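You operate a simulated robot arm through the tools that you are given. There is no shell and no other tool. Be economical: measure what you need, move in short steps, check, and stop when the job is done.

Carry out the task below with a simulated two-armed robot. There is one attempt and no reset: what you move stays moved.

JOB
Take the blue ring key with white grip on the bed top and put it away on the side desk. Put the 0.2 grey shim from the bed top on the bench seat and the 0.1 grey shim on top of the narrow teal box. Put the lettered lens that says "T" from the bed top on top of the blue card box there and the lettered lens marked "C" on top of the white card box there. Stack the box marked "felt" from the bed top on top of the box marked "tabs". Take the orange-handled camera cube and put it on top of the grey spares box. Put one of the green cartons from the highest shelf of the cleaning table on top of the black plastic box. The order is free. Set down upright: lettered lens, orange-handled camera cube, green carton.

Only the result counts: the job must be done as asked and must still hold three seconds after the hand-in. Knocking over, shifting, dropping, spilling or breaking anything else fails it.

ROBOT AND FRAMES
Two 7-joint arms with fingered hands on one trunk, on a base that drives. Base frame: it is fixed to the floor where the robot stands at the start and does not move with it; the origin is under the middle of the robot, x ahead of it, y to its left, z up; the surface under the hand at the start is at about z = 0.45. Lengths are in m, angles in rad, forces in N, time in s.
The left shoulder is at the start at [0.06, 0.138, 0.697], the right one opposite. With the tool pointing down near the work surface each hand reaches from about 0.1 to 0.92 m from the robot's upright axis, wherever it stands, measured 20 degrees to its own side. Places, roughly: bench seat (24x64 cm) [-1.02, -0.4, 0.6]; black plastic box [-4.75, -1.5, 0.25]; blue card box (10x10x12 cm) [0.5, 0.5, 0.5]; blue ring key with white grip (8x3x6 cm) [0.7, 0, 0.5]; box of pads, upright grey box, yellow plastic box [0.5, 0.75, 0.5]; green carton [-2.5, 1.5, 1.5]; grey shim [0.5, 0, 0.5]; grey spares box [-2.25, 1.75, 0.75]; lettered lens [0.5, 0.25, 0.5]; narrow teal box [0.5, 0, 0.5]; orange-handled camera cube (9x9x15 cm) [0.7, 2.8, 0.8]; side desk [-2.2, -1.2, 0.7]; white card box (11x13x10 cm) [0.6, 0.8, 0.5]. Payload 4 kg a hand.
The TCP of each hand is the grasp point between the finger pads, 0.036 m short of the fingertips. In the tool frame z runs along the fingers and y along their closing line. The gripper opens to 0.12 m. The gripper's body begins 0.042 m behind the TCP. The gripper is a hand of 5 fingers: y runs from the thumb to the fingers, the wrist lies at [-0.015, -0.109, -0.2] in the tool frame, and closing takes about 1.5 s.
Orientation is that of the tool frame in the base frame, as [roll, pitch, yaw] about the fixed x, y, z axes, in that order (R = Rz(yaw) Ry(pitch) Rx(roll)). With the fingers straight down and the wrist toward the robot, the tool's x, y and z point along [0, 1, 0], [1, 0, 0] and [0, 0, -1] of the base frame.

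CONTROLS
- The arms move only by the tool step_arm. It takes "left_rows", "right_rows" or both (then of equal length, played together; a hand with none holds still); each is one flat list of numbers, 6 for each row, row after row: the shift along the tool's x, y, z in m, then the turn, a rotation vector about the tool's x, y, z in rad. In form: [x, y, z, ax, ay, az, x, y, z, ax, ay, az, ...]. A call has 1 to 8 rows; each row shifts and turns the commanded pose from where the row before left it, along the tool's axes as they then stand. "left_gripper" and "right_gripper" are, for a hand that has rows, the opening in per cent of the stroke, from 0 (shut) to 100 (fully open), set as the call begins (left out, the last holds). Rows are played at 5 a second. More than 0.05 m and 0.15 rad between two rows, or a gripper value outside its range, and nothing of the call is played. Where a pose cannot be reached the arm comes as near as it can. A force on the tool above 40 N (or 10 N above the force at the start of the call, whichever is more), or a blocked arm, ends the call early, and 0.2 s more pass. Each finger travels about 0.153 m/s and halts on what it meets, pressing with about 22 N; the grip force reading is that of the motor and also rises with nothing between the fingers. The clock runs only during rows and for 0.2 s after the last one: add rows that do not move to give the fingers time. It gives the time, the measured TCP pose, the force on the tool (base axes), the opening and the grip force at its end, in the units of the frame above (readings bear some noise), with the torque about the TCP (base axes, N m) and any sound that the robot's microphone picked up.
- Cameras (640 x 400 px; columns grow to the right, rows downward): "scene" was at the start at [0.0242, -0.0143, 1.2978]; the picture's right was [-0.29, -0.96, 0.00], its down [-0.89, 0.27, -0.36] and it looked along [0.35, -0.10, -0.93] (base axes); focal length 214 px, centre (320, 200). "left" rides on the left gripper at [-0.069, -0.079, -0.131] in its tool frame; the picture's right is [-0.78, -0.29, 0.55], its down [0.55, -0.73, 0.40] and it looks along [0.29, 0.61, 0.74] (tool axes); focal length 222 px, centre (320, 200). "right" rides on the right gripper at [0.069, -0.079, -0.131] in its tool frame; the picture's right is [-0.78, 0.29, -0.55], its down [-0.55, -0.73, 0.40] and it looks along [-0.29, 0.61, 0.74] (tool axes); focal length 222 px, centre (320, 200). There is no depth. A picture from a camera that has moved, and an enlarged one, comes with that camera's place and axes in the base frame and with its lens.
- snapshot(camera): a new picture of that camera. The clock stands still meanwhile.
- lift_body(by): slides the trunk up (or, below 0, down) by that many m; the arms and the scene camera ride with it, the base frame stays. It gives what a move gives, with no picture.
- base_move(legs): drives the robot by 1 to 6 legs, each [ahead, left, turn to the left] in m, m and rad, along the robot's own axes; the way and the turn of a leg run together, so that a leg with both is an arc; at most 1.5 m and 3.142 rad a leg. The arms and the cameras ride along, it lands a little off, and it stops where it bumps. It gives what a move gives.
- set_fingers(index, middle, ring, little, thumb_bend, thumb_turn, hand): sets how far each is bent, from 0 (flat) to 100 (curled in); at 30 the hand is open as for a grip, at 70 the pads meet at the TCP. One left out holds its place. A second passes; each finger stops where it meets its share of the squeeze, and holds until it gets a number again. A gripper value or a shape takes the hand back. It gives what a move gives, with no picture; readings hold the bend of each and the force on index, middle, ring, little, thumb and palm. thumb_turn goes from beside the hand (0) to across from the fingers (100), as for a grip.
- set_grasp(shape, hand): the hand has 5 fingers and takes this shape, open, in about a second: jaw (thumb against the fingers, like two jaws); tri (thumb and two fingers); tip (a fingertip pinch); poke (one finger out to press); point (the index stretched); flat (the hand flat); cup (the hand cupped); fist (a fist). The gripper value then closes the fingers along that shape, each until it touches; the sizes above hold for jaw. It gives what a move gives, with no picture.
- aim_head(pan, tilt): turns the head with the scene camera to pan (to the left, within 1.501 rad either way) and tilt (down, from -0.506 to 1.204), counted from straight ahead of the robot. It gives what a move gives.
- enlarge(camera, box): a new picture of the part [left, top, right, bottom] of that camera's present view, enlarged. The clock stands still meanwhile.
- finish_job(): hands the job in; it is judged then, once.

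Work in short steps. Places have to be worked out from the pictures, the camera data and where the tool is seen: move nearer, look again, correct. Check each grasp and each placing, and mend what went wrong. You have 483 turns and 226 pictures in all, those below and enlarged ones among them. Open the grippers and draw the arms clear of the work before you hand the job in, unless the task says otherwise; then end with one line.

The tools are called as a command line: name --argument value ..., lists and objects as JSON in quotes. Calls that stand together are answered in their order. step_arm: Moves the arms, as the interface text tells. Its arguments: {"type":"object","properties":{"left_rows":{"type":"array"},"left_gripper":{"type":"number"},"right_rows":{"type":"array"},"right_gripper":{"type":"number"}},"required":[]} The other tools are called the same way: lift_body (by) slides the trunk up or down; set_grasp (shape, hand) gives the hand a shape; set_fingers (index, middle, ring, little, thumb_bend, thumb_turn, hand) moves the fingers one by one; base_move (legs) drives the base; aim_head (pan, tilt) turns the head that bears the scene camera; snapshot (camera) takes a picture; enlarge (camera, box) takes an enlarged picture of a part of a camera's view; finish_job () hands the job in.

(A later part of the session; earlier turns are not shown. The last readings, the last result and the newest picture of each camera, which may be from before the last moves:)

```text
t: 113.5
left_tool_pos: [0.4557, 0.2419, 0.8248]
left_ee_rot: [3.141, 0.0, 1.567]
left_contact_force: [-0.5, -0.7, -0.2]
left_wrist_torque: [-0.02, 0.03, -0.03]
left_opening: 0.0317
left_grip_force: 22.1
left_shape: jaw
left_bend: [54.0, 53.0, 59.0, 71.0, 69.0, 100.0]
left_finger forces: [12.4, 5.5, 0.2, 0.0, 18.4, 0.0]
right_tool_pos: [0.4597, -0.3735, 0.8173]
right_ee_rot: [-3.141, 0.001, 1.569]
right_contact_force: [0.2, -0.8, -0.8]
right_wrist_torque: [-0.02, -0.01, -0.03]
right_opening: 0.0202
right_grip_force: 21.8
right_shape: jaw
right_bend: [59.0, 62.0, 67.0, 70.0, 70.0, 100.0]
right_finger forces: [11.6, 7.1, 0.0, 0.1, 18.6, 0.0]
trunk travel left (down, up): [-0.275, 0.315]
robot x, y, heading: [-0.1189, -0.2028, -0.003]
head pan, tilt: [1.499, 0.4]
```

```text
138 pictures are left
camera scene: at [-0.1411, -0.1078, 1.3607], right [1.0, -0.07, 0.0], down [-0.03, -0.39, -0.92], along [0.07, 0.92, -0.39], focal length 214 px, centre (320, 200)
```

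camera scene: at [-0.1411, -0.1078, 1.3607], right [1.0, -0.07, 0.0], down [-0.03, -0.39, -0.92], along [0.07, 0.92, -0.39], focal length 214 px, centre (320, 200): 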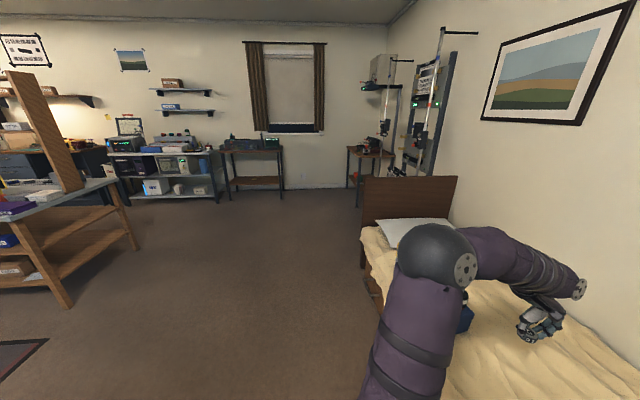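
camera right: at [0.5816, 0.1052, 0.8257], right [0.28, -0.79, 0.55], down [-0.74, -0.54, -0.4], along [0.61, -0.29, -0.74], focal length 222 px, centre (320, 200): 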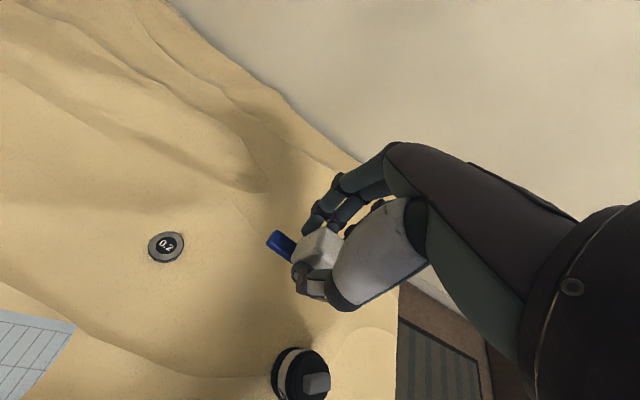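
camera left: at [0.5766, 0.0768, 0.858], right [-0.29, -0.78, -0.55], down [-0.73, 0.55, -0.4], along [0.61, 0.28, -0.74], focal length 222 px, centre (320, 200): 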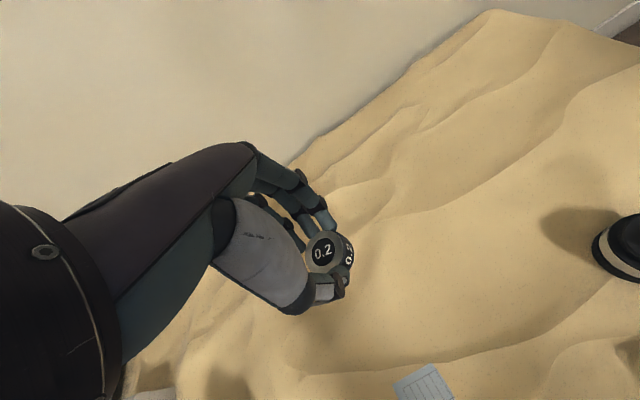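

I'll back off from the bed, move to open floor, and turn to face -x to see the bench and desk.

base_move --legs '[[-0.25, 0, 0], [0, 0.8, 0], [0, 0, 1.571], [0, 0, 1.571]]'

aim_head --pan 0.35 --tilt 0.6

snapshot --camera "scene"

aim_head --pan -0.6 --tilt 0.5

snapshot --camera "scene"

```text
t: 126.8
left_tool_pos: [-0.9483, 0.1601, 0.8242]
left_ee_rot: [-3.139, 0.0, -1.587]
left_contact_force: [-0.2, 0.1, -0.3]
left_wrist_torque: [0.0, 0.01, -0.02]
left_opening: 0.0313
left_grip_force: 21.7
left_shape: jaw
left_bend: [54.0, 53.0, 59.0, 71.0, 70.0, 100.0]
left_finger forces: [12.0, 5.4, 0.3, 0.0, 17.7, 0.0]
right_tool_pos: [-0.9433, 0.7747, 0.817]
right_ee_rot: [3.14, 0.0, -1.586]
right_contact_force: [-0.6, -0.4, -0.8]
right_wrist_torque: [0.0, -0.03, 0.01]
right_opening: 0.0199
right_grip_force: 22.3
right_shape: jaw
right_bend: [59.0, 62.0, 67.0, 70.0, 71.0, 100.0]
right_finger forces: [11.3, 6.8, 0.0, 0.0, 18.0, 0.0]
trunk travel left (down, up): [-0.275, 0.315]
robot x, y, heading: [-0.3691, 0.5938, 3.124]
head pan, tilt: [1.499, 0.4]
```

```text
t: 128.2
left_tool_pos: [-0.9488, 0.1589, 0.8252]
left_ee_rot: [-3.139, 0.0, -1.586]
left_contact_force: [-0.2, 0.0, -0.9]
left_wrist_torque: [0.01, 0.0, 0.0]
left_opening: 0.031
left_grip_force: 22.2
left_shape: jaw
left_bend: [54.0, 53.0, 59.0, 71.0, 70.0, 100.0]
left_finger forces: [12.0, 5.4, 0.3, 0.0, 17.6, 0.0]
right_tool_pos: [-0.9445, 0.7754, 0.8171]
right_ee_rot: [3.141, 0.001, -1.586]
right_contact_force: [0.5, -0.1, 0.4]
right_wrist_torque: [-0.01, 0.01, -0.01]
right_opening: 0.0199
right_grip_force: 21.8
right_shape: jaw
right_bend: [59.0, 62.0, 67.0, 70.0, 71.0, 100.0]
right_finger forces: [11.4, 6.8, 0.0, 0.0, 18.0, 0.0]
trunk travel left (down, up): [-0.275, 0.315]
robot x, y, heading: [-0.3706, 0.5953, 3.125]
head pan, tilt: [0.351, 0.6]
```

```text
137 pictures are left
camera scene: at [-0.4218, 0.5675, 1.3424], right [-0.33, 0.94, 0.0], down [0.53, 0.19, -0.83], along [-0.78, -0.27, -0.56], focal length 214 px, centre (320, 200)
```

scene: 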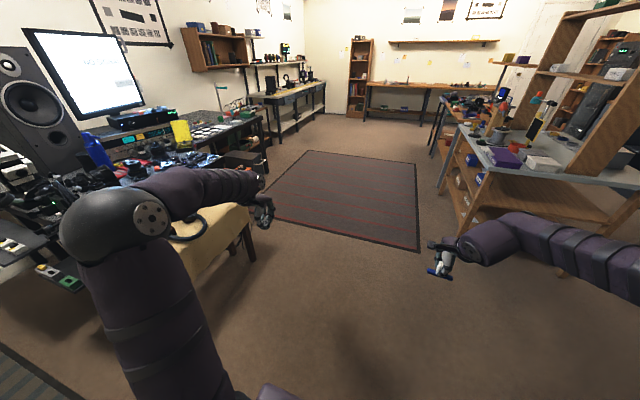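

```text
t: 129.4
left_tool_pos: [-0.949, 0.1588, 0.8252]
left_ee_rot: [-3.14, 0.001, -1.585]
left_contact_force: [0.6, 0.0, -0.8]
left_wrist_torque: [-0.02, 0.01, -0.01]
left_opening: 0.0311
left_grip_force: 22.1
left_shape: jaw
left_bend: [54.0, 53.0, 59.0, 71.0, 70.0, 100.0]
left_finger forces: [12.1, 5.4, 0.2, 0.1, 17.7, 0.0]
right_tool_pos: [-0.9446, 0.7755, 0.817]
right_ee_rot: [3.141, 0.0, -1.586]
right_contact_force: [0.1, 0.5, 1.1]
right_wrist_torque: [-0.02, -0.01, -0.02]
right_opening: 0.02
right_grip_force: 22.3
right_shape: jaw
right_bend: [59.0, 62.0, 67.0, 70.0, 71.0, 100.0]
right_finger forces: [11.4, 6.7, 0.1, 0.0, 18.1, 0.1]
trunk travel left (down, up): [-0.275, 0.315]
robot x, y, heading: [-0.3676, 0.5977, 3.123]
head pan, tilt: [-0.6, 0.499]
```

```text
136 pictures are left
camera scene: at [-0.4127, 0.6491, 1.3515], right [0.58, 0.82, 0.0], down [0.39, -0.28, -0.88], along [-0.72, 0.51, -0.48], focal length 214 px, centre (320, 200)
```

scene: 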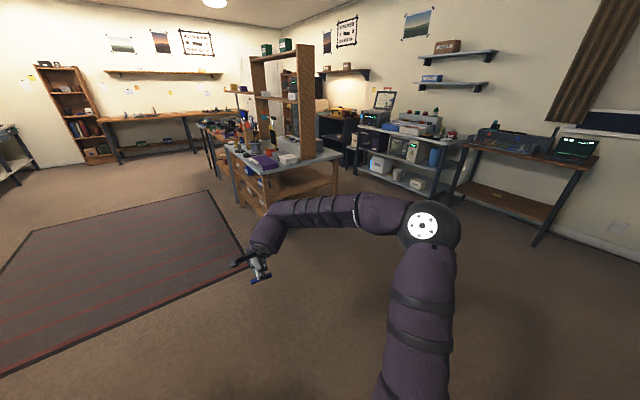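

The yellow bench is ahead-left, with the cluttered side desk behind it. I drive sideways toward it to bring the left hand within reach, then look.

base_move --legs '[[0, 0.42, 0]]'

aim_head --pan 0.6 --tilt 0.9

snapshot --camera "scene"

snapshot --camera "left"

```text
t: 132.0
left_tool_pos: [-0.957, -0.252, 0.8262]
left_ee_rot: [-3.139, 0.002, -1.592]
left_contact_force: [0.4, 0.4, 0.3]
left_wrist_torque: [-0.02, 0.01, -0.03]
left_opening: 0.0312
left_grip_force: 22.1
left_shape: jaw
left_bend: [54.0, 53.0, 59.0, 71.0, 70.0, 100.0]
left_finger forces: [12.1, 5.4, 0.3, 0.0, 17.7, 0.0]
right_tool_pos: [-0.9511, 0.3634, 0.8158]
right_ee_rot: [3.141, 0.001, -1.59]
right_contact_force: [0.4, -0.8, -0.8]
right_wrist_torque: [0.03, -0.01, -0.01]
right_opening: 0.0196
right_grip_force: 22.1
right_shape: jaw
right_bend: [59.0, 62.0, 67.0, 70.0, 71.0, 100.0]
right_finger forces: [11.2, 6.8, 0.1, 0.0, 18.1, 0.0]
trunk travel left (down, up): [-0.275, 0.315]
robot x, y, heading: [-0.3756, 0.1797, 3.124]
head pan, tilt: [-0.6, 0.499]
```

```text
t: 133.4
left_tool_pos: [-0.9579, -0.2523, 0.825]
left_ee_rot: [-3.14, -0.001, -1.59]
left_contact_force: [-0.9, -0.2, -0.4]
left_wrist_torque: [-0.01, 0.03, -0.01]
left_opening: 0.0311
left_grip_force: 22.1
left_shape: jaw
left_bend: [54.0, 53.0, 59.0, 71.0, 70.0, 100.0]
left_finger forces: [12.0, 5.4, 0.4, 0.1, 17.6, 0.1]
right_tool_pos: [-0.9513, 0.3631, 0.8163]
right_ee_rot: [-3.141, 0.0, -1.588]
right_contact_force: [-0.6, -0.1, 0.1]
right_wrist_torque: [0.03, 0.01, -0.01]
right_opening: 0.02
right_grip_force: 21.8
right_shape: jaw
right_bend: [59.0, 62.0, 67.0, 70.0, 71.0, 100.0]
right_finger forces: [11.4, 6.8, 0.0, 0.0, 18.2, 0.1]
trunk travel left (down, up): [-0.275, 0.315]
robot x, y, heading: [-0.3771, 0.1808, 3.125]
head pan, tilt: [0.6, 0.901]
```

```text
135 pictures are left
camera scene: at [-0.4087, 0.1411, 1.3177], right [-0.55, 0.84, 0.0], down [0.66, 0.43, -0.62], along [-0.52, -0.34, -0.78], focal length 214 px, centre (320, 200)
```

scene: 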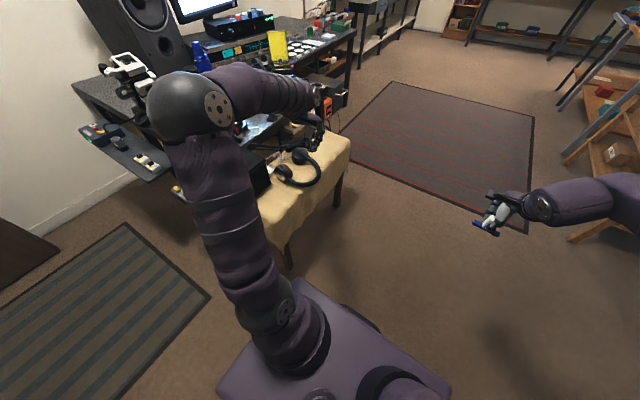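

```text
134 pictures are left
camera left: at [-0.8776, -0.1843, 0.9564], right [0.31, 0.78, -0.55], down [0.72, -0.56, -0.4], along [-0.62, -0.27, -0.74], focal length 222 px, centre (320, 200)
```

left: 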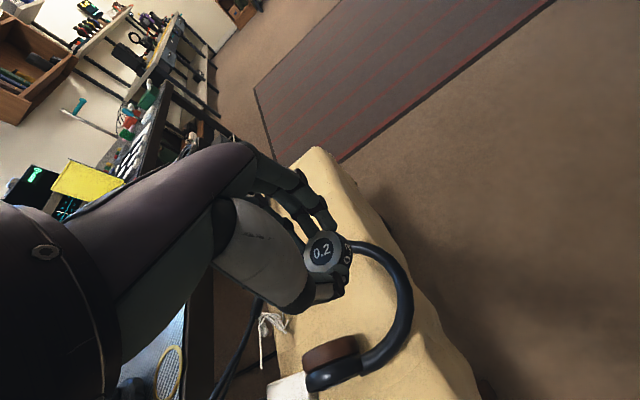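

enlarge --camera "scene" --box '[240, 90, 370, 250]'

enlarge --camera "left" --box '[240, 130, 500, 400]'

```text
2.50 times, centred on (305, 170) of scene
camera zoom: at [-0.4087, 0.1411, 1.3177], right [-0.55, 0.84, 0.0], down [0.66, 0.43, -0.62], along [-0.52, -0.34, -0.78], focal length 536 px, centre (358, 275)
```

zoom: 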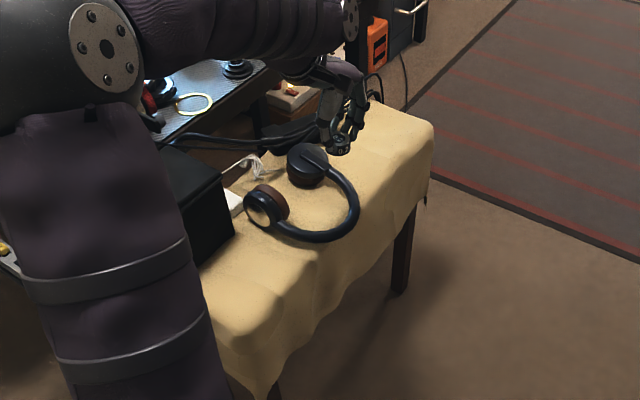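

```text
1.48 times, centred on (370, 265) of left
camera zoom: at [-0.8776, -0.1843, 0.9564], right [0.31, 0.78, -0.55], down [0.72, -0.56, -0.4], along [-0.62, -0.27, -0.74], focal length 329 px, centre (246, 104)
```

zoom: 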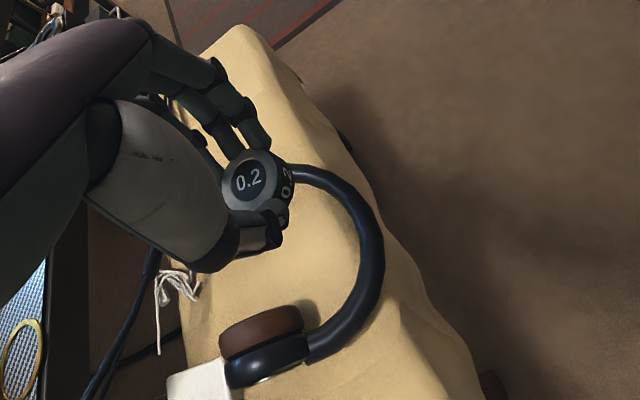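

The bench carries headphones and a black box. I move the hand aside to view the bench's free end.

step_arm --left_rows '[-0.045, 0, -0.02, 0, 0, 0, -0.045, 0, -0.02, 0, 0, 0, -0.045, 0, -0.02, 0, 0, 0, -0.045, 0, -0.02, 0, 0, 0]'

enlarge --camera "scene" --box '[230, 80, 390, 240]'

snapshot --camera "left"

```text
t: 134.4
left_tool_pos: [-0.9571, -0.071, 0.9082]
left_ee_rot: [-3.141, -0.002, -1.592]
left_contact_force: [0.3, 0.4, -0.4]
left_wrist_torque: [0.0, 0.01, 0.01]
left_opening: 0.0311
left_grip_force: 22.0
left_shape: jaw
left_bend: [54.0, 53.0, 59.0, 71.0, 70.0, 100.0]
left_finger forces: [12.2, 5.4, 0.4, 0.1, 17.7, 0.0]
right_tool_pos: [-0.9502, 0.363, 0.817]
right_ee_rot: [-3.14, -0.002, -1.589]
right_contact_force: [0.0, 0.5, -0.9]
right_wrist_torque: [0.02, -0.01, -0.01]
right_opening: 0.0199
right_grip_force: 21.7
right_shape: jaw
right_bend: [59.0, 62.0, 67.0, 70.0, 71.0, 100.0]
right_finger forces: [11.3, 6.8, 0.0, 0.0, 18.1, 0.0]
trunk travel left (down, up): [-0.275, 0.315]
robot x, y, heading: [-0.3731, 0.1808, 3.125]
head pan, tilt: [0.6, 0.901]
```

```text
2.50 times, centred on (310, 160) of scene
camera zoom: at [-0.4087, 0.1412, 1.3176], right [-0.55, 0.84, 0.0], down [0.66, 0.43, -0.62], along [-0.52, -0.34, -0.78], focal length 536 px, centre (345, 300)
```

zoom: 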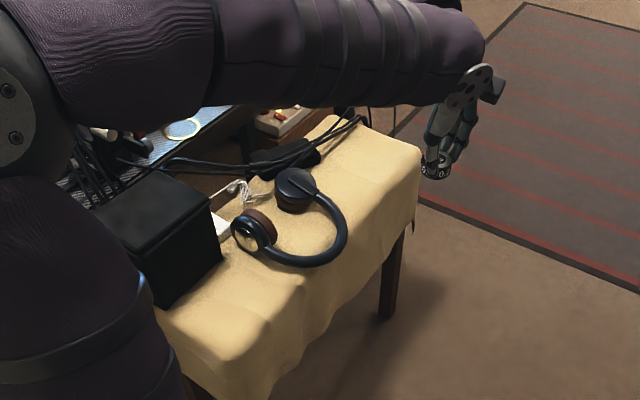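

```text
130 pictures are left
camera left: at [-0.8763, -0.0027, 1.0402], right [0.31, 0.78, -0.55], down [0.72, -0.56, -0.4], along [-0.62, -0.27, -0.74], focal length 222 px, centre (320, 200)
```

left: 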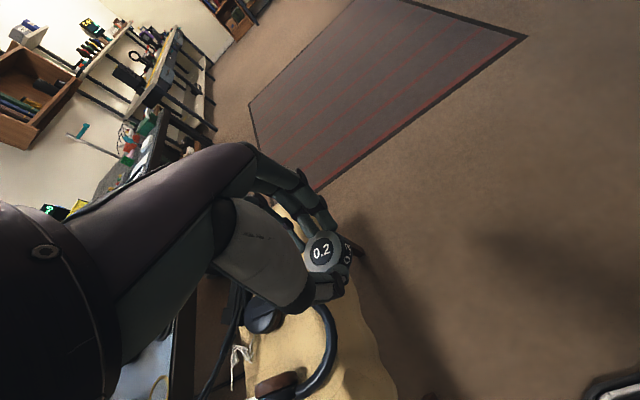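

Bench top is at z≈0.60; the free spot is near (-1.22, -0.345). I drive forward 0.3 m and bring the hand above it.

base_move --legs '[[0.3, 0, 0]]'

step_arm --left_rows '[0.045, -0.006, 0, 0, 0, 0, 0.045, -0.006, 0, 0, 0, 0, 0.045, -0.006, 0, 0, 0, 0, 0.045, -0.006, 0, 0, 0, 0, 0.045, -0.006, 0, 0, 0, 0, 0.045, -0.006, 0, 0, 0, 0]'

snapshot --camera "left"

snapshot --camera "scene"

```text
t: 136.5
left_tool_pos: [-1.2715, -0.057, 0.9091]
left_ee_rot: [3.141, 0.001, -1.602]
left_contact_force: [-0.3, 0.8, -1.5]
left_wrist_torque: [-0.04, -0.01, 0.02]
left_opening: 0.031
left_grip_force: 21.8
left_shape: jaw
left_bend: [54.0, 53.0, 59.0, 71.0, 70.0, 100.0]
left_finger forces: [12.0, 5.5, 0.4, 0.0, 17.7, 0.1]
right_tool_pos: [-1.2593, 0.3766, 0.8168]
right_ee_rot: [3.141, 0.001, -1.6]
right_contact_force: [0.6, 0.2, -0.5]
right_wrist_torque: [0.05, 0.03, 0.02]
right_opening: 0.0201
right_grip_force: 21.8
right_shape: jaw
right_bend: [59.0, 62.0, 67.0, 70.0, 71.0, 100.0]
right_finger forces: [11.3, 6.9, 0.0, 0.1, 18.1, 0.0]
trunk travel left (down, up): [-0.275, 0.315]
robot x, y, heading: [-0.6839, 0.1913, 3.112]
head pan, tilt: [0.6, 0.901]
```

```text
t: 137.9
left_tool_pos: [-1.2402, -0.3283, 0.909]
left_ee_rot: [-3.141, 0.0, -1.604]
left_contact_force: [0.4, -0.2, -0.4]
left_wrist_torque: [0.04, -0.01, 0.01]
left_opening: 0.0311
left_grip_force: 22.2
left_shape: jaw
left_bend: [54.0, 53.0, 59.0, 71.0, 70.0, 100.0]
left_finger forces: [12.0, 5.7, 0.5, 0.0, 17.6, 0.0]
right_tool_pos: [-1.2586, 0.377, 0.8182]
right_ee_rot: [-3.141, 0.0, -1.6]
right_contact_force: [0.9, -0.2, -0.7]
right_wrist_torque: [0.0, 0.03, 0.0]
right_opening: 0.0199
right_grip_force: 22.1
right_shape: jaw
right_bend: [59.0, 62.0, 67.0, 70.0, 71.0, 100.0]
right_finger forces: [11.4, 6.8, 0.0, 0.1, 18.1, 0.1]
trunk travel left (down, up): [-0.275, 0.315]
robot x, y, heading: [-0.6867, 0.1889, 3.107]
head pan, tilt: [0.6, 0.901]
```

```text
129 pictures are left
camera left: at [-1.1595, -0.2617, 1.0398], right [0.32, 0.78, -0.55], down [0.72, -0.57, -0.4], along [-0.62, -0.27, -0.74], focal length 222 px, centre (320, 200)
```

left: 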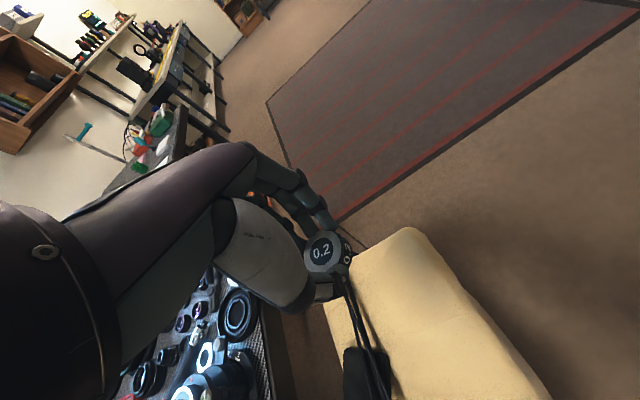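

```text
128 pictures are left
camera scene: at [-0.7198, 0.1489, 1.3176], right [-0.54, 0.84, 0.0], down [0.66, 0.42, -0.62], along [-0.52, -0.34, -0.78], focal length 214 px, centre (320, 200)
```

scene: 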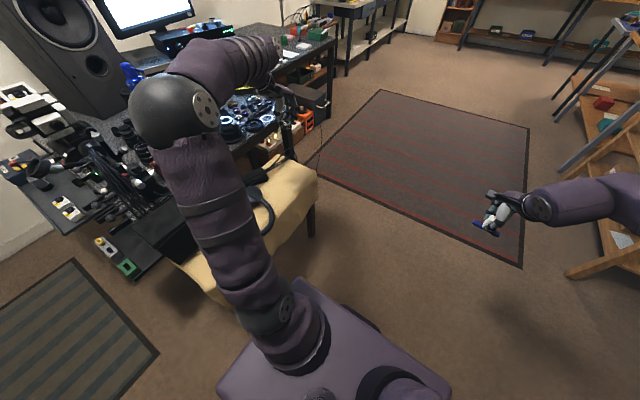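

The spot directly below the hand (about (-1.24, -0.328)) is clear cloth, away from cables and edges. I descend.

step_arm --left_rows '[0, 0, 0.049, 0, 0, 0, 0, 0, 0.049, 0, 0, 0, 0, 0, 0.049, 0, 0, 0, 0, 0, 0.049, 0, 0, 0, 0, 0, 0.035, 0, 0, 0]'

snapshot --camera "left"

```text
t: 139.1
left_tool_pos: [-1.242, -0.3269, 0.6759]
left_ee_rot: [-3.141, 0.0, -1.601]
left_contact_force: [-0.5, 0.0, -1.0]
left_wrist_torque: [0.0, 0.01, -0.02]
left_opening: 0.0309
left_grip_force: 22.1
left_shape: jaw
left_bend: [54.0, 53.0, 59.0, 71.0, 70.0, 100.0]
left_finger forces: [11.7, 5.6, 0.5, 0.1, 17.6, 0.1]
right_tool_pos: [-1.2594, 0.3769, 0.8173]
right_ee_rot: [-3.141, -0.002, -1.6]
right_contact_force: [0.6, 0.4, -0.5]
right_wrist_torque: [0.0, 0.02, 0.01]
right_opening: 0.0201
right_grip_force: 22.3
right_shape: jaw
right_bend: [59.0, 62.0, 67.0, 70.0, 71.0, 100.0]
right_finger forces: [11.2, 6.8, 0.1, 0.0, 18.0, 0.1]
trunk travel left (down, up): [-0.275, 0.315]
robot x, y, heading: [-0.6862, 0.1884, 3.114]
head pan, tilt: [0.6, 0.901]
```

```text
127 pictures are left
camera left: at [-1.1607, -0.2597, 0.8069], right [0.32, 0.78, -0.55], down [0.72, -0.57, -0.4], along [-0.62, -0.27, -0.74], focal length 222 px, centre (320, 200)
```

left: 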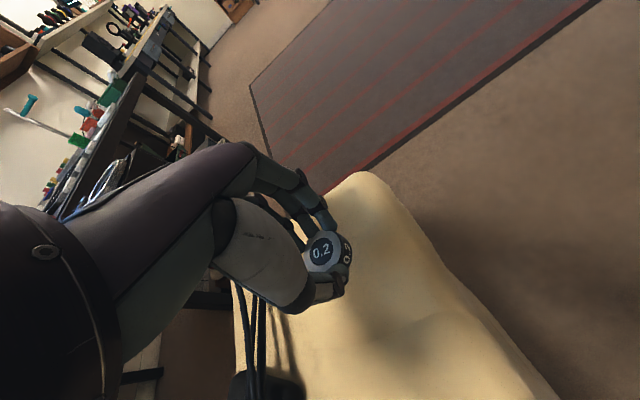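

step_arm --left_rows '[0, 0, 0.015, 0, 0, 0, 0, 0, 0.01, 0, 0, 0, 0, 0, 0.006, 0, 0, 0]'

snapshot --camera "left"

```text
t: 139.9
left_tool_pos: [-1.2407, -0.3267, 0.6462]
left_ee_rot: [-3.14, -0.002, -1.601]
left_contact_force: [-0.3, 0.7, 0.3]
left_wrist_torque: [0.0, 0.0, 0.0]
left_opening: 0.0312
left_grip_force: 22.3
left_shape: jaw
left_bend: [54.0, 53.0, 59.0, 71.0, 70.0, 100.0]
left_finger forces: [11.8, 5.7, 0.5, 0.0, 17.5, 0.1]
right_tool_pos: [-1.2593, 0.3769, 0.8166]
right_ee_rot: [-3.141, -0.001, -1.601]
right_contact_force: [0.1, 0.3, -1.1]
right_wrist_torque: [-0.04, -0.04, 0.0]
right_opening: 0.02
right_grip_force: 21.8
right_shape: jaw
right_bend: [59.0, 62.0, 67.0, 70.0, 71.0, 100.0]
right_finger forces: [11.2, 6.8, 0.0, 0.0, 18.1, 0.1]
trunk travel left (down, up): [-0.275, 0.315]
robot x, y, heading: [-0.6898, 0.1886, 3.111]
head pan, tilt: [0.6, 0.901]
```

```text
126 pictures are left
camera left: at [-1.1607, -0.2598, 0.7778], right [0.32, 0.78, -0.55], down [0.72, -0.57, -0.4], along [-0.62, -0.27, -0.74], focal length 222 px, centre (320, 200)
```

left: 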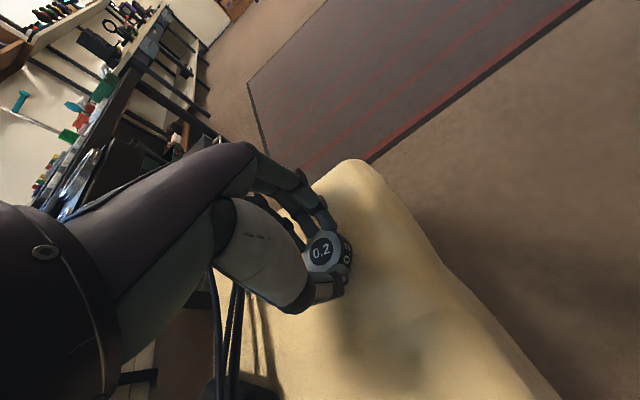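

The cloth height triangulates to z≈0.585; continue down about 2 cm in small steps.

step_arm --left_rows '[0, 0, 0.006, 0, 0, 0, 0, 0, 0.005, 0, 0, 0, 0, 0, 0.004, 0, 0, 0, 0, 0, 0.004, 0, 0, 0]'

step_arm --left_rows '[0, 0, 0.003, 0, 0, 0, 0, 0, 0.003, 0, 0, 0]'

```text
t: 140.9
left_tool_pos: [-1.2456, -0.3275, 0.6372]
left_ee_rot: [3.132, -0.005, -1.604]
left_contact_force: [5.3, 5.2, 20.0]
left_wrist_torque: [0.14, -0.2, -0.06]
left_opening: 0.0335
left_grip_force: 21.5
left_shape: jaw
left_bend: [55.0, 54.0, 60.0, 71.0, 70.0, 100.0]
left_finger forces: [14.2, 5.5, 2.2, 0.0, 24.3, 0.1]
right_tool_pos: [-1.2572, 0.3771, 0.8179]
right_ee_rot: [3.14, -0.002, -1.601]
right_contact_force: [0.4, 0.9, -0.1]
right_wrist_torque: [-0.02, 0.01, -0.03]
right_opening: 0.0199
right_grip_force: 22.4
right_shape: jaw
right_bend: [59.0, 62.0, 67.0, 70.0, 71.0, 100.0]
right_finger forces: [11.3, 6.7, 0.0, 0.0, 18.1, 0.0]
trunk travel left (down, up): [-0.275, 0.315]
robot x, y, heading: [-0.6838, 0.1877, 3.11]
head pan, tilt: [0.6, 0.901]
stopped in row 4 (left hand): the force on the tool passed its limit at 43 N (the readings are from after the stop); the commanded pose is now the measured one
```

```text
t: 141.3
left_tool_pos: [-1.2472, -0.3288, 0.6369]
left_ee_rot: [3.124, -0.008, -1.601]
left_contact_force: [4.4, 2.5, 18.1]
left_wrist_torque: [0.08, -0.2, -0.02]
left_opening: 0.0338
left_grip_force: 21.7
left_shape: jaw
left_bend: [55.0, 54.0, 60.0, 71.0, 70.0, 100.0]
left_finger forces: [13.1, 5.6, 1.7, 0.0, 23.7, 0.1]
right_tool_pos: [-1.2592, 0.3777, 0.818]
right_ee_rot: [3.139, -0.003, -1.601]
right_contact_force: [0.5, -0.3, -0.5]
right_wrist_torque: [0.01, -0.01, -0.01]
right_opening: 0.0201
right_grip_force: 21.9
right_shape: jaw
right_bend: [59.0, 62.0, 67.0, 70.0, 71.0, 100.0]
right_finger forces: [11.4, 6.8, 0.1, 0.0, 18.1, 0.0]
trunk travel left (down, up): [-0.275, 0.315]
robot x, y, heading: [-0.6859, 0.1863, 3.117]
head pan, tilt: [0.6, 0.901]
stopped in row 2 (left hand): the force on the tool passed its limit at 43 N (the readings are from after the stop); the commanded pose is now the measured one
```

Firm contact (a bit hard). I back off 4 mm and release.

step_arm --left_rows '[0, 0, -0.004, 0, 0, 0, 0, 0, 0, 0, 0, 0]'

step_arm --left_rows '[0, 0, 0, 0, 0, 0, 0, 0, 0, 0, 0, 0, 0, 0, 0, 0, 0, 0, 0, 0, 0, 0, 0, 0]' --left_gripper 100

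step_arm --left_rows '[0, 0, -0.02, 0, 0, 0, 0, 0, -0.04, 0, 0, 0, 0, 0, -0.045, 0, 0, 0, 0, 0, -0.045, 0, 0, 0, 0, 0, -0.045, 0, 0, 0, 0, 0, -0.045, 0, 0, 0]'

snapshot --camera "left"

```text
t: 141.9
left_tool_pos: [-1.248, -0.329, 0.6362]
left_ee_rot: [3.128, -0.005, -1.604]
left_contact_force: [-0.2, 2.5, 8.3]
left_wrist_torque: [0.07, 0.03, -0.04]
left_opening: 0.0331
left_grip_force: 21.6
left_shape: jaw
left_bend: [55.0, 54.0, 60.0, 71.0, 70.0, 100.0]
left_finger forces: [13.4, 6.1, 2.3, 0.0, 20.4, 0.1]
right_tool_pos: [-1.2582, 0.378, 0.8173]
right_ee_rot: [3.141, -0.002, -1.602]
right_contact_force: [-0.1, 0.8, -0.3]
right_wrist_torque: [0.0, 0.01, 0.01]
right_opening: 0.0197
right_grip_force: 21.9
right_shape: jaw
right_bend: [59.0, 62.0, 67.0, 70.0, 71.0, 100.0]
right_finger forces: [11.2, 6.8, 0.0, 0.0, 18.0, 0.1]
trunk travel left (down, up): [-0.275, 0.315]
robot x, y, heading: [-0.687, 0.1896, 3.113]
head pan, tilt: [0.6, 0.901]
```

```text
t: 142.9
left_tool_pos: [-1.2474, -0.3288, 0.6362]
left_ee_rot: [3.13, -0.005, -1.602]
left_contact_force: [0.5, -0.3, -0.5]
left_wrist_torque: [0.03, 0.02, -0.03]
left_opening: 0.1192
left_grip_force: 0.1
left_shape: jaw
left_bend: [30.0, 30.0, 30.0, 30.0, 30.0, 97.0]
left_finger forces: [0.1, 0.1, 0.1, 0.0, 0.1, 0.0]
right_tool_pos: [-1.259, 0.3771, 0.8172]
right_ee_rot: [-3.141, 0.0, -1.601]
right_contact_force: [0.8, 0.6, -0.5]
right_wrist_torque: [0.03, 0.0, -0.01]
right_opening: 0.0198
right_grip_force: 22.0
right_shape: jaw
right_bend: [59.0, 62.0, 67.0, 70.0, 71.0, 100.0]
right_finger forces: [11.3, 6.9, 0.0, 0.1, 18.1, 0.1]
trunk travel left (down, up): [-0.275, 0.315]
robot x, y, heading: [-0.6849, 0.1872, 3.106]
head pan, tilt: [0.6, 0.901]
```

```text
t: 144.3
left_tool_pos: [-1.2421, -0.3302, 0.8814]
left_ee_rot: [3.13, -0.004, -1.604]
left_contact_force: [0.4, 0.1, -0.8]
left_wrist_torque: [0.04, -0.01, 0.0]
left_opening: 0.1197
left_grip_force: 0.1
left_shape: jaw
left_bend: [30.0, 30.0, 30.0, 30.0, 30.0, 97.0]
left_finger forces: [0.1, 0.1, 0.0, 0.0, 0.0, 0.1]
right_tool_pos: [-1.2583, 0.3766, 0.8173]
right_ee_rot: [3.14, 0.0, -1.601]
right_contact_force: [-0.4, 0.5, -0.2]
right_wrist_torque: [-0.03, -0.01, -0.01]
right_opening: 0.0199
right_grip_force: 21.3
right_shape: jaw
right_bend: [59.0, 62.0, 67.0, 70.0, 71.0, 100.0]
right_finger forces: [11.4, 6.8, 0.0, 0.0, 18.1, 0.0]
trunk travel left (down, up): [-0.275, 0.315]
robot x, y, heading: [-0.6889, 0.1911, 3.112]
head pan, tilt: [0.6, 0.901]
```

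```text
125 pictures are left
camera left: at [-1.1591, -0.2625, 1.0108], right [0.31, 0.77, -0.55], down [0.71, -0.57, -0.4], along [-0.63, -0.27, -0.73], focal length 222 px, centre (320, 200)
```

left: 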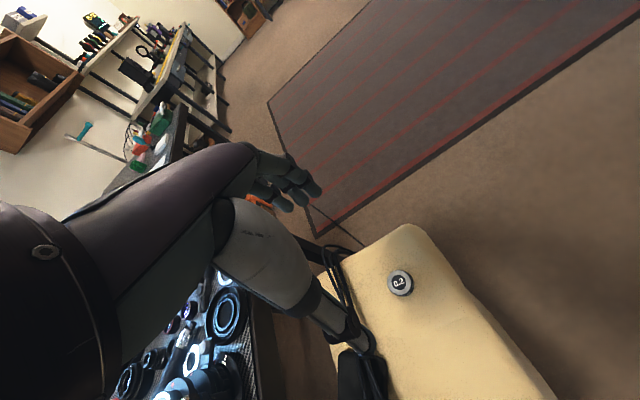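

The shim lies on the bench. Now the key to the side desk: I tuck the left arm, drive along past the bench and turn to face the desk.

step_arm --left_rows '[-0.04, -0.02, -0.01, 0, 0, 0, -0.04, -0.02, -0.01, 0, 0, 0, -0.04, -0.02, -0.01, 0, 0, 0, -0.04, -0.02, -0.01, 0, 0, 0]'

base_move --legs '[[0, -0.1, 0], [1.15, 0, 0], [0, 0, 1.571]]'

aim_head --pan 0.0 --tilt 0.6

snapshot --camera "scene"

```text
t: 145.3
left_tool_pos: [-1.1556, -0.1703, 0.919]
left_ee_rot: [3.128, -0.006, -1.603]
left_contact_force: [-0.4, 0.2, 0.2]
left_wrist_torque: [-0.01, -0.01, 0.03]
left_opening: 0.1197
left_grip_force: 0.1
left_shape: jaw
left_bend: [30.0, 30.0, 30.0, 30.0, 30.0, 97.0]
left_finger forces: [0.1, 0.0, 0.0, 0.0, 0.1, 0.1]
right_tool_pos: [-1.2582, 0.3775, 0.8164]
right_ee_rot: [-3.14, -0.001, -1.603]
right_contact_force: [-0.8, -0.7, -0.2]
right_wrist_torque: [-0.03, 0.0, 0.01]
right_opening: 0.02
right_grip_force: 22.3
right_shape: jaw
right_bend: [59.0, 62.0, 67.0, 70.0, 71.0, 100.0]
right_finger forces: [11.3, 6.9, 0.1, 0.0, 18.1, 0.1]
trunk travel left (down, up): [-0.275, 0.315]
robot x, y, heading: [-0.6837, 0.1913, 3.112]
head pan, tilt: [0.6, 0.901]
```

```text
t: 155.8
left_tool_pos: [-1.4583, -0.1299, 0.9187]
left_ee_rot: [3.129, -0.006, -0.032]
left_contact_force: [0.0, 0.2, -0.2]
left_wrist_torque: [0.0, 0.02, 0.0]
left_opening: 0.12
left_grip_force: 0.0
left_shape: jaw
left_bend: [30.0, 30.0, 30.0, 30.0, 30.0, 97.0]
left_finger forces: [0.0, 0.0, 0.0, 0.0, 0.0, 0.0]
right_tool_pos: [-2.0064, -0.2342, 0.8168]
right_ee_rot: [-3.141, 0.0, -0.03]
right_contact_force: [0.3, 0.3, -0.9]
right_wrist_torque: [0.03, -0.03, 0.0]
right_opening: 0.0195
right_grip_force: 21.9
right_shape: jaw
right_bend: [59.0, 62.0, 67.0, 70.0, 71.0, 100.0]
right_finger forces: [11.2, 6.6, 0.0, 0.0, 17.8, 0.1]
trunk travel left (down, up): [-0.275, 0.315]
robot x, y, heading: [-1.8208, 0.338, -1.601]
head pan, tilt: [0.6, 0.901]
```

```text
t: 156.8
left_tool_pos: [-1.4587, -0.1293, 0.9186]
left_ee_rot: [3.129, -0.005, -0.03]
left_contact_force: [-0.4, 0.3, 0.7]
left_wrist_torque: [0.0, 0.02, -0.01]
left_opening: 0.1196
left_grip_force: 0.1
left_shape: jaw
left_bend: [30.0, 30.0, 30.0, 30.0, 30.0, 97.0]
left_finger forces: [0.0, 0.1, 0.0, 0.0, 0.1, 0.1]
right_tool_pos: [-2.008, -0.2342, 0.8173]
right_ee_rot: [3.141, 0.0, -0.029]
right_contact_force: [0.1, -0.4, 0.1]
right_wrist_torque: [-0.02, 0.0, 0.0]
right_opening: 0.02
right_grip_force: 22.1
right_shape: jaw
right_bend: [59.0, 62.0, 67.0, 70.0, 71.0, 100.0]
right_finger forces: [11.1, 6.6, 0.0, 0.1, 17.8, 0.0]
trunk travel left (down, up): [-0.275, 0.315]
robot x, y, heading: [-1.8185, 0.337, -1.592]
head pan, tilt: [0.0, 0.6]
```

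```text
124 pictures are left
camera scene: at [-1.8212, 0.2814, 1.3424], right [-1.0, 0.03, 0.0], down [0.02, 0.57, -0.82], along [-0.02, -0.82, -0.57], focal length 214 px, centre (320, 200)
```

scene: 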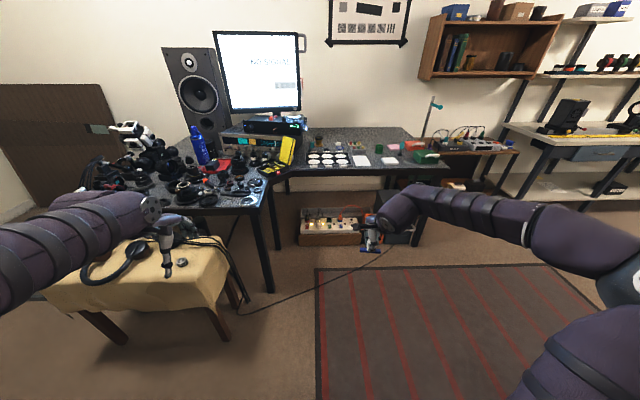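

The side desk is the straight-ahead section with white tiles on it. Zoom in for a free spot.

enlarge --camera "scene" --box '[260, 110, 460, 230]'

```text
3.20 times, centred on (360, 170) of scene
camera zoom: at [-1.8212, 0.2814, 1.3424], right [-1.0, 0.03, 0.0], down [0.02, 0.57, -0.82], along [-0.02, -0.82, -0.57], focal length 686 px, centre (192, 296)
```

zoom: 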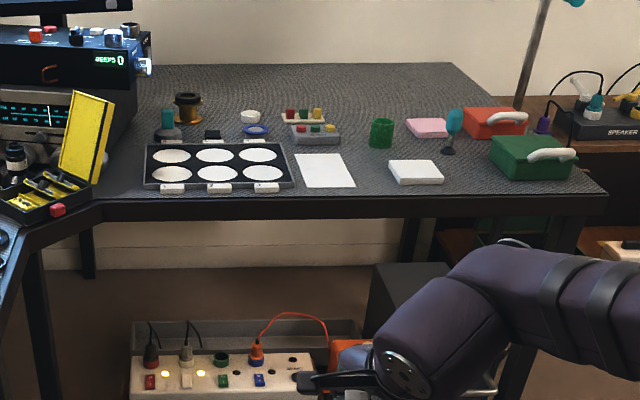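

A free spot lies between the paper and the white block, around (-2.23, -1.04). I raise the key and drive closer for a better look.

step_arm --right_rows '[0, -0.02, -0.04, 0, 0, 0, 0, -0.02, -0.04, 0, 0, 0, 0, 0, -0.03, 0, 0, 0]'

base_move --legs '[[0, -0.28, 0], [0.55, 0, 0]]'

aim_head --pan -0.15 --tilt 0.8

snapshot --camera "scene"

snapshot --camera "right"

```text
t: 157.6
left_tool_pos: [-1.4587, -0.1302, 0.9182]
left_ee_rot: [3.13, -0.004, -0.032]
left_contact_force: [0.4, 0.0, 0.4]
left_wrist_torque: [-0.02, -0.02, -0.01]
left_opening: 0.12
left_grip_force: 0.2
left_shape: jaw
left_bend: [30.0, 30.0, 30.0, 30.0, 30.0, 97.0]
left_finger forces: [0.1, 0.1, 0.0, 0.1, 0.0, 0.0]
right_tool_pos: [-2.0049, -0.1958, 0.9264]
right_ee_rot: [3.141, -0.001, -0.026]
right_contact_force: [-1.2, 0.9, -0.3]
right_wrist_torque: [0.01, -0.06, -0.01]
right_opening: 0.0198
right_grip_force: 22.3
right_shape: jaw
right_bend: [59.0, 62.0, 67.0, 70.0, 71.0, 100.0]
right_finger forces: [11.2, 6.7, 0.1, 0.1, 17.8, 0.0]
trunk travel left (down, up): [-0.275, 0.315]
robot x, y, heading: [-1.8196, 0.3396, -1.6]
head pan, tilt: [0.0, 0.6]
```

```text
t: 162.3
left_tool_pos: [-1.7455, -0.6697, 0.9176]
left_ee_rot: [3.129, -0.005, -0.018]
left_contact_force: [-0.2, 0.3, 0.2]
left_wrist_torque: [0.0, -0.03, 0.01]
left_opening: 0.1198
left_grip_force: 0.1
left_shape: jaw
left_bend: [30.0, 30.0, 30.0, 30.0, 30.0, 97.0]
left_finger forces: [0.0, 0.0, 0.0, 0.0, 0.0, 0.0]
right_tool_pos: [-2.2906, -0.7412, 0.926]
right_ee_rot: [-3.142, 0.0, -0.017]
right_contact_force: [0.1, 0.8, -1.1]
right_wrist_torque: [0.03, -0.02, -0.04]
right_opening: 0.0195
right_grip_force: 22.1
right_shape: jaw
right_bend: [59.0, 62.0, 67.0, 70.0, 71.0, 100.0]
right_finger forces: [11.2, 6.7, 0.0, 0.1, 17.8, 0.1]
trunk travel left (down, up): [-0.275, 0.315]
robot x, y, heading: [-2.1119, -0.2074, -1.592]
head pan, tilt: [0.0, 0.6]
```

```text
t: 163.0
left_tool_pos: [-1.7456, -0.6687, 0.9189]
left_ee_rot: [3.129, -0.006, -0.02]
left_contact_force: [0.3, -0.1, 0.1]
left_wrist_torque: [-0.01, -0.01, -0.01]
left_opening: 0.1198
left_grip_force: 0.1
left_shape: jaw
left_bend: [30.0, 30.0, 30.0, 30.0, 30.0, 97.0]
left_finger forces: [0.0, 0.0, 0.0, 0.0, 0.1, 0.0]
right_tool_pos: [-2.2913, -0.7403, 0.9255]
right_ee_rot: [-3.141, 0.0, -0.018]
right_contact_force: [-0.3, -0.3, 0.4]
right_wrist_torque: [0.01, 0.0, 0.0]
right_opening: 0.0201
right_grip_force: 21.8
right_shape: jaw
right_bend: [59.0, 62.0, 67.0, 70.0, 71.0, 100.0]
right_finger forces: [11.2, 6.6, 0.0, 0.0, 17.8, 0.0]
trunk travel left (down, up): [-0.275, 0.315]
robot x, y, heading: [-2.1122, -0.2068, -1.589]
head pan, tilt: [-0.15, 0.799]
```

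```text
122 pictures are left
camera scene: at [-2.1248, -0.254, 1.3256], right [-0.99, 0.17, 0.0], down [0.12, 0.71, -0.7], along [-0.12, -0.69, -0.72], focal length 214 px, centre (320, 200)
```

scene: 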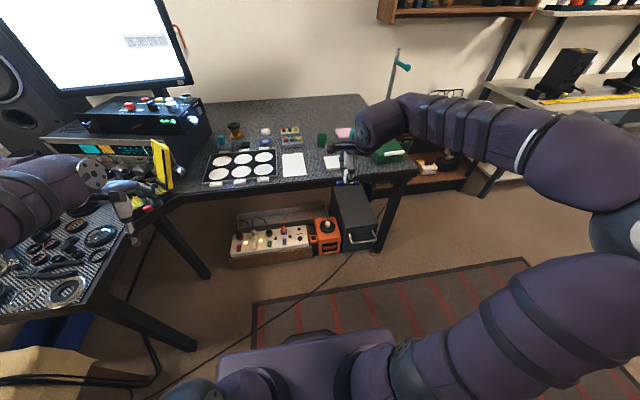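

```text
121 pictures are left
camera right: at [-2.2198, -0.6636, 1.0562], right [-0.79, -0.28, 0.55], down [-0.54, 0.74, -0.4], along [-0.3, -0.61, -0.74], focal length 222 px, centre (320, 200)
```

right: 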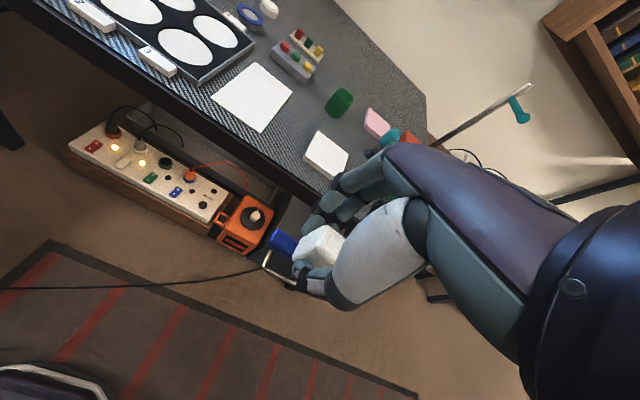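

There is a free strip around (-2.222, -1.07) between the paper and white block, wide enough for the key. I drive 0.15 m closer and move the hand over it.

base_move --legs '[[0.15, 0, 0]]'

step_arm --right_rows '[0.017, 0.045, 0, 0, 0, 0, 0.017, 0.045, 0, 0, 0, 0, 0.017, 0.045, 0, 0, 0, 0, 0.017, 0.045, 0, 0, 0, 0]'

snapshot --camera "right"

enlarge --camera "scene" --box '[240, 110, 420, 230]'

```text
t: 164.4
left_tool_pos: [-1.7485, -0.823, 0.9186]
left_ee_rot: [3.129, -0.004, -0.021]
left_contact_force: [-0.8, 0.8, 0.7]
left_wrist_torque: [-0.03, 0.01, 0.01]
left_opening: 0.1197
left_grip_force: 0.0
left_shape: jaw
left_bend: [30.0, 30.0, 30.0, 30.0, 30.0, 97.0]
left_finger forces: [0.1, 0.0, 0.1, 0.1, 0.0, 0.1]
right_tool_pos: [-2.2938, -0.8961, 0.9255]
right_ee_rot: [3.14, 0.0, -0.018]
right_contact_force: [-0.2, -0.5, -1.4]
right_wrist_torque: [0.05, 0.02, 0.01]
right_opening: 0.02
right_grip_force: 21.8
right_shape: jaw
right_bend: [59.0, 62.0, 67.0, 70.0, 71.0, 100.0]
right_finger forces: [11.1, 6.7, 0.0, 0.0, 17.9, 0.0]
trunk travel left (down, up): [-0.275, 0.315]
robot x, y, heading: [-2.1186, -0.3571, -1.587]
head pan, tilt: [-0.15, 0.799]
```

```text
t: 165.4
left_tool_pos: [-1.7476, -0.8225, 0.9181]
left_ee_rot: [3.127, -0.007, -0.019]
left_contact_force: [0.0, 0.3, 0.5]
left_wrist_torque: [0.03, -0.01, -0.01]
left_opening: 0.1198
left_grip_force: 0.0
left_shape: jaw
left_bend: [30.0, 30.0, 30.0, 30.0, 30.0, 97.0]
left_finger forces: [0.0, 0.0, 0.0, 0.1, 0.1, 0.0]
right_tool_pos: [-2.2287, -1.0728, 0.9278]
right_ee_rot: [3.141, -0.001, -0.019]
right_contact_force: [-0.4, -0.2, -1.3]
right_wrist_torque: [0.01, -0.02, -0.01]
right_opening: 0.0197
right_grip_force: 21.5
right_shape: jaw
right_bend: [59.0, 62.0, 67.0, 70.0, 71.0, 100.0]
right_finger forces: [11.4, 6.9, 0.1, 0.1, 18.1, 0.0]
trunk travel left (down, up): [-0.275, 0.315]
robot x, y, heading: [-2.1159, -0.3595, -1.587]
head pan, tilt: [-0.15, 0.799]
```

```text
120 pictures are left
camera right: at [-2.1563, -0.9954, 1.0577], right [-0.79, -0.28, 0.55], down [-0.54, 0.74, -0.4], along [-0.3, -0.61, -0.74], focal length 222 px, centre (320, 200)
```

right: 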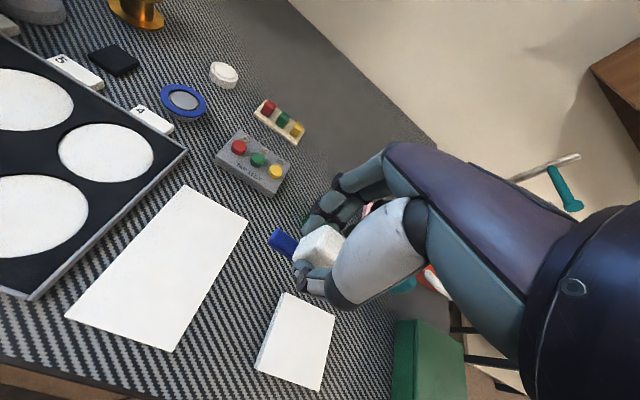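

```text
3.33 times, centred on (330, 170) of scene
camera zoom: at [-2.1273, -0.4074, 1.3255], right [-0.99, 0.17, 0.0], down [0.12, 0.71, -0.7], along [-0.12, -0.69, -0.72], focal length 715 px, centre (287, 300)
```

zoom: 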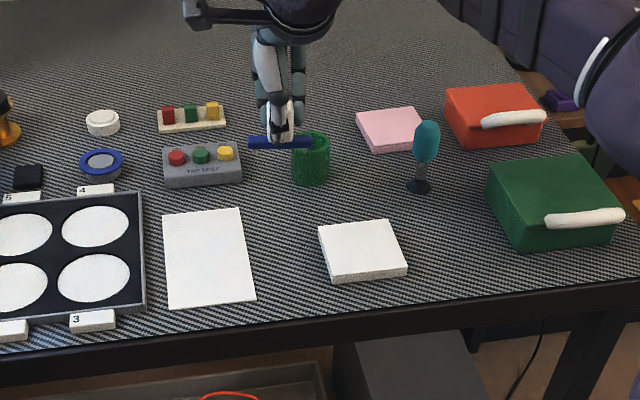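

The strip is tight for the curled fingers; the open area further back around (-2.31, -1.44) is much roomier. I lift and tuck the left hand, raise the key, and drive 0.18 m closer.

step_arm --left_rows '[-0.03, -0.025, -0.03, 0, 0, 0, -0.03, -0.025, -0.03, 0, 0, 0, -0.03, -0.025, -0.03, 0, 0, 0, 0, -0.03, -0.03, 0, 0, 0]' --right_rows '[0, -0.03, -0.02, 0, 0, 0, 0, -0.03, -0.02, 0, 0, 0, 0, 0, -0.02, 0, 0, 0, 0, 0, 0, 0, 0, 0]'

base_move --legs '[[0.18, 0, 0]]'

snapshot --camera "scene"

```text
t: 166.4
left_tool_pos: [-1.8332, -0.7128, 1.0356]
left_ee_rot: [3.131, -0.004, -0.019]
left_contact_force: [0.0, 0.5, -0.5]
left_wrist_torque: [0.02, -0.01, -0.02]
left_opening: 0.1197
left_grip_force: 0.0
left_shape: jaw
left_bend: [30.0, 30.0, 30.0, 30.0, 30.0, 97.0]
left_finger forces: [0.0, 0.1, 0.1, 0.0, 0.0, 0.0]
right_tool_pos: [-2.2293, -1.0126, 0.9864]
right_ee_rot: [3.141, 0.0, -0.018]
right_contact_force: [0.6, -0.9, -0.9]
right_wrist_torque: [-0.03, 0.03, 0.0]
right_opening: 0.0198
right_grip_force: 22.3
right_shape: jaw
right_bend: [59.0, 62.0, 67.0, 70.0, 71.0, 100.0]
right_finger forces: [11.4, 6.8, 0.0, 0.0, 18.0, 0.1]
trunk travel left (down, up): [-0.275, 0.315]
robot x, y, heading: [-2.1139, -0.3561, -1.585]
head pan, tilt: [-0.15, 0.799]
```

```text
t: 167.9
left_tool_pos: [-1.8383, -0.8989, 1.0354]
left_ee_rot: [3.13, -0.006, -0.023]
left_contact_force: [0.5, -1.4, 0.2]
left_wrist_torque: [0.04, 0.0, -0.05]
left_opening: 0.1198
left_grip_force: 0.0
left_shape: jaw
left_bend: [30.0, 30.0, 30.0, 30.0, 30.0, 97.0]
left_finger forces: [0.0, 0.0, 0.0, 0.0, 0.0, 0.0]
right_tool_pos: [-2.2357, -1.1963, 0.9846]
right_ee_rot: [3.141, 0.001, -0.021]
right_contact_force: [1.2, 0.0, 0.4]
right_wrist_torque: [0.01, 0.0, -0.02]
right_opening: 0.0198
right_grip_force: 21.9
right_shape: jaw
right_bend: [59.0, 62.0, 67.0, 70.0, 71.0, 100.0]
right_finger forces: [11.3, 6.8, 0.0, 0.0, 17.9, 0.0]
trunk travel left (down, up): [-0.275, 0.315]
robot x, y, heading: [-2.1211, -0.5401, -1.592]
head pan, tilt: [-0.15, 0.799]
```

```text
118 pictures are left
camera scene: at [-2.1313, -0.5911, 1.3255], right [-0.99, 0.17, 0.0], down [0.12, 0.71, -0.7], along [-0.12, -0.69, -0.72], focal length 214 px, centre (320, 200)
```

scene: 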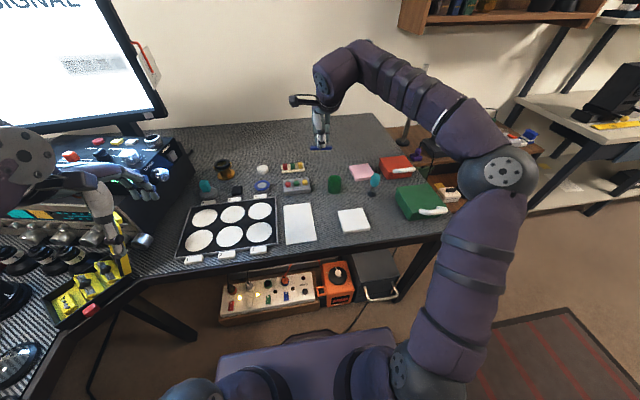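

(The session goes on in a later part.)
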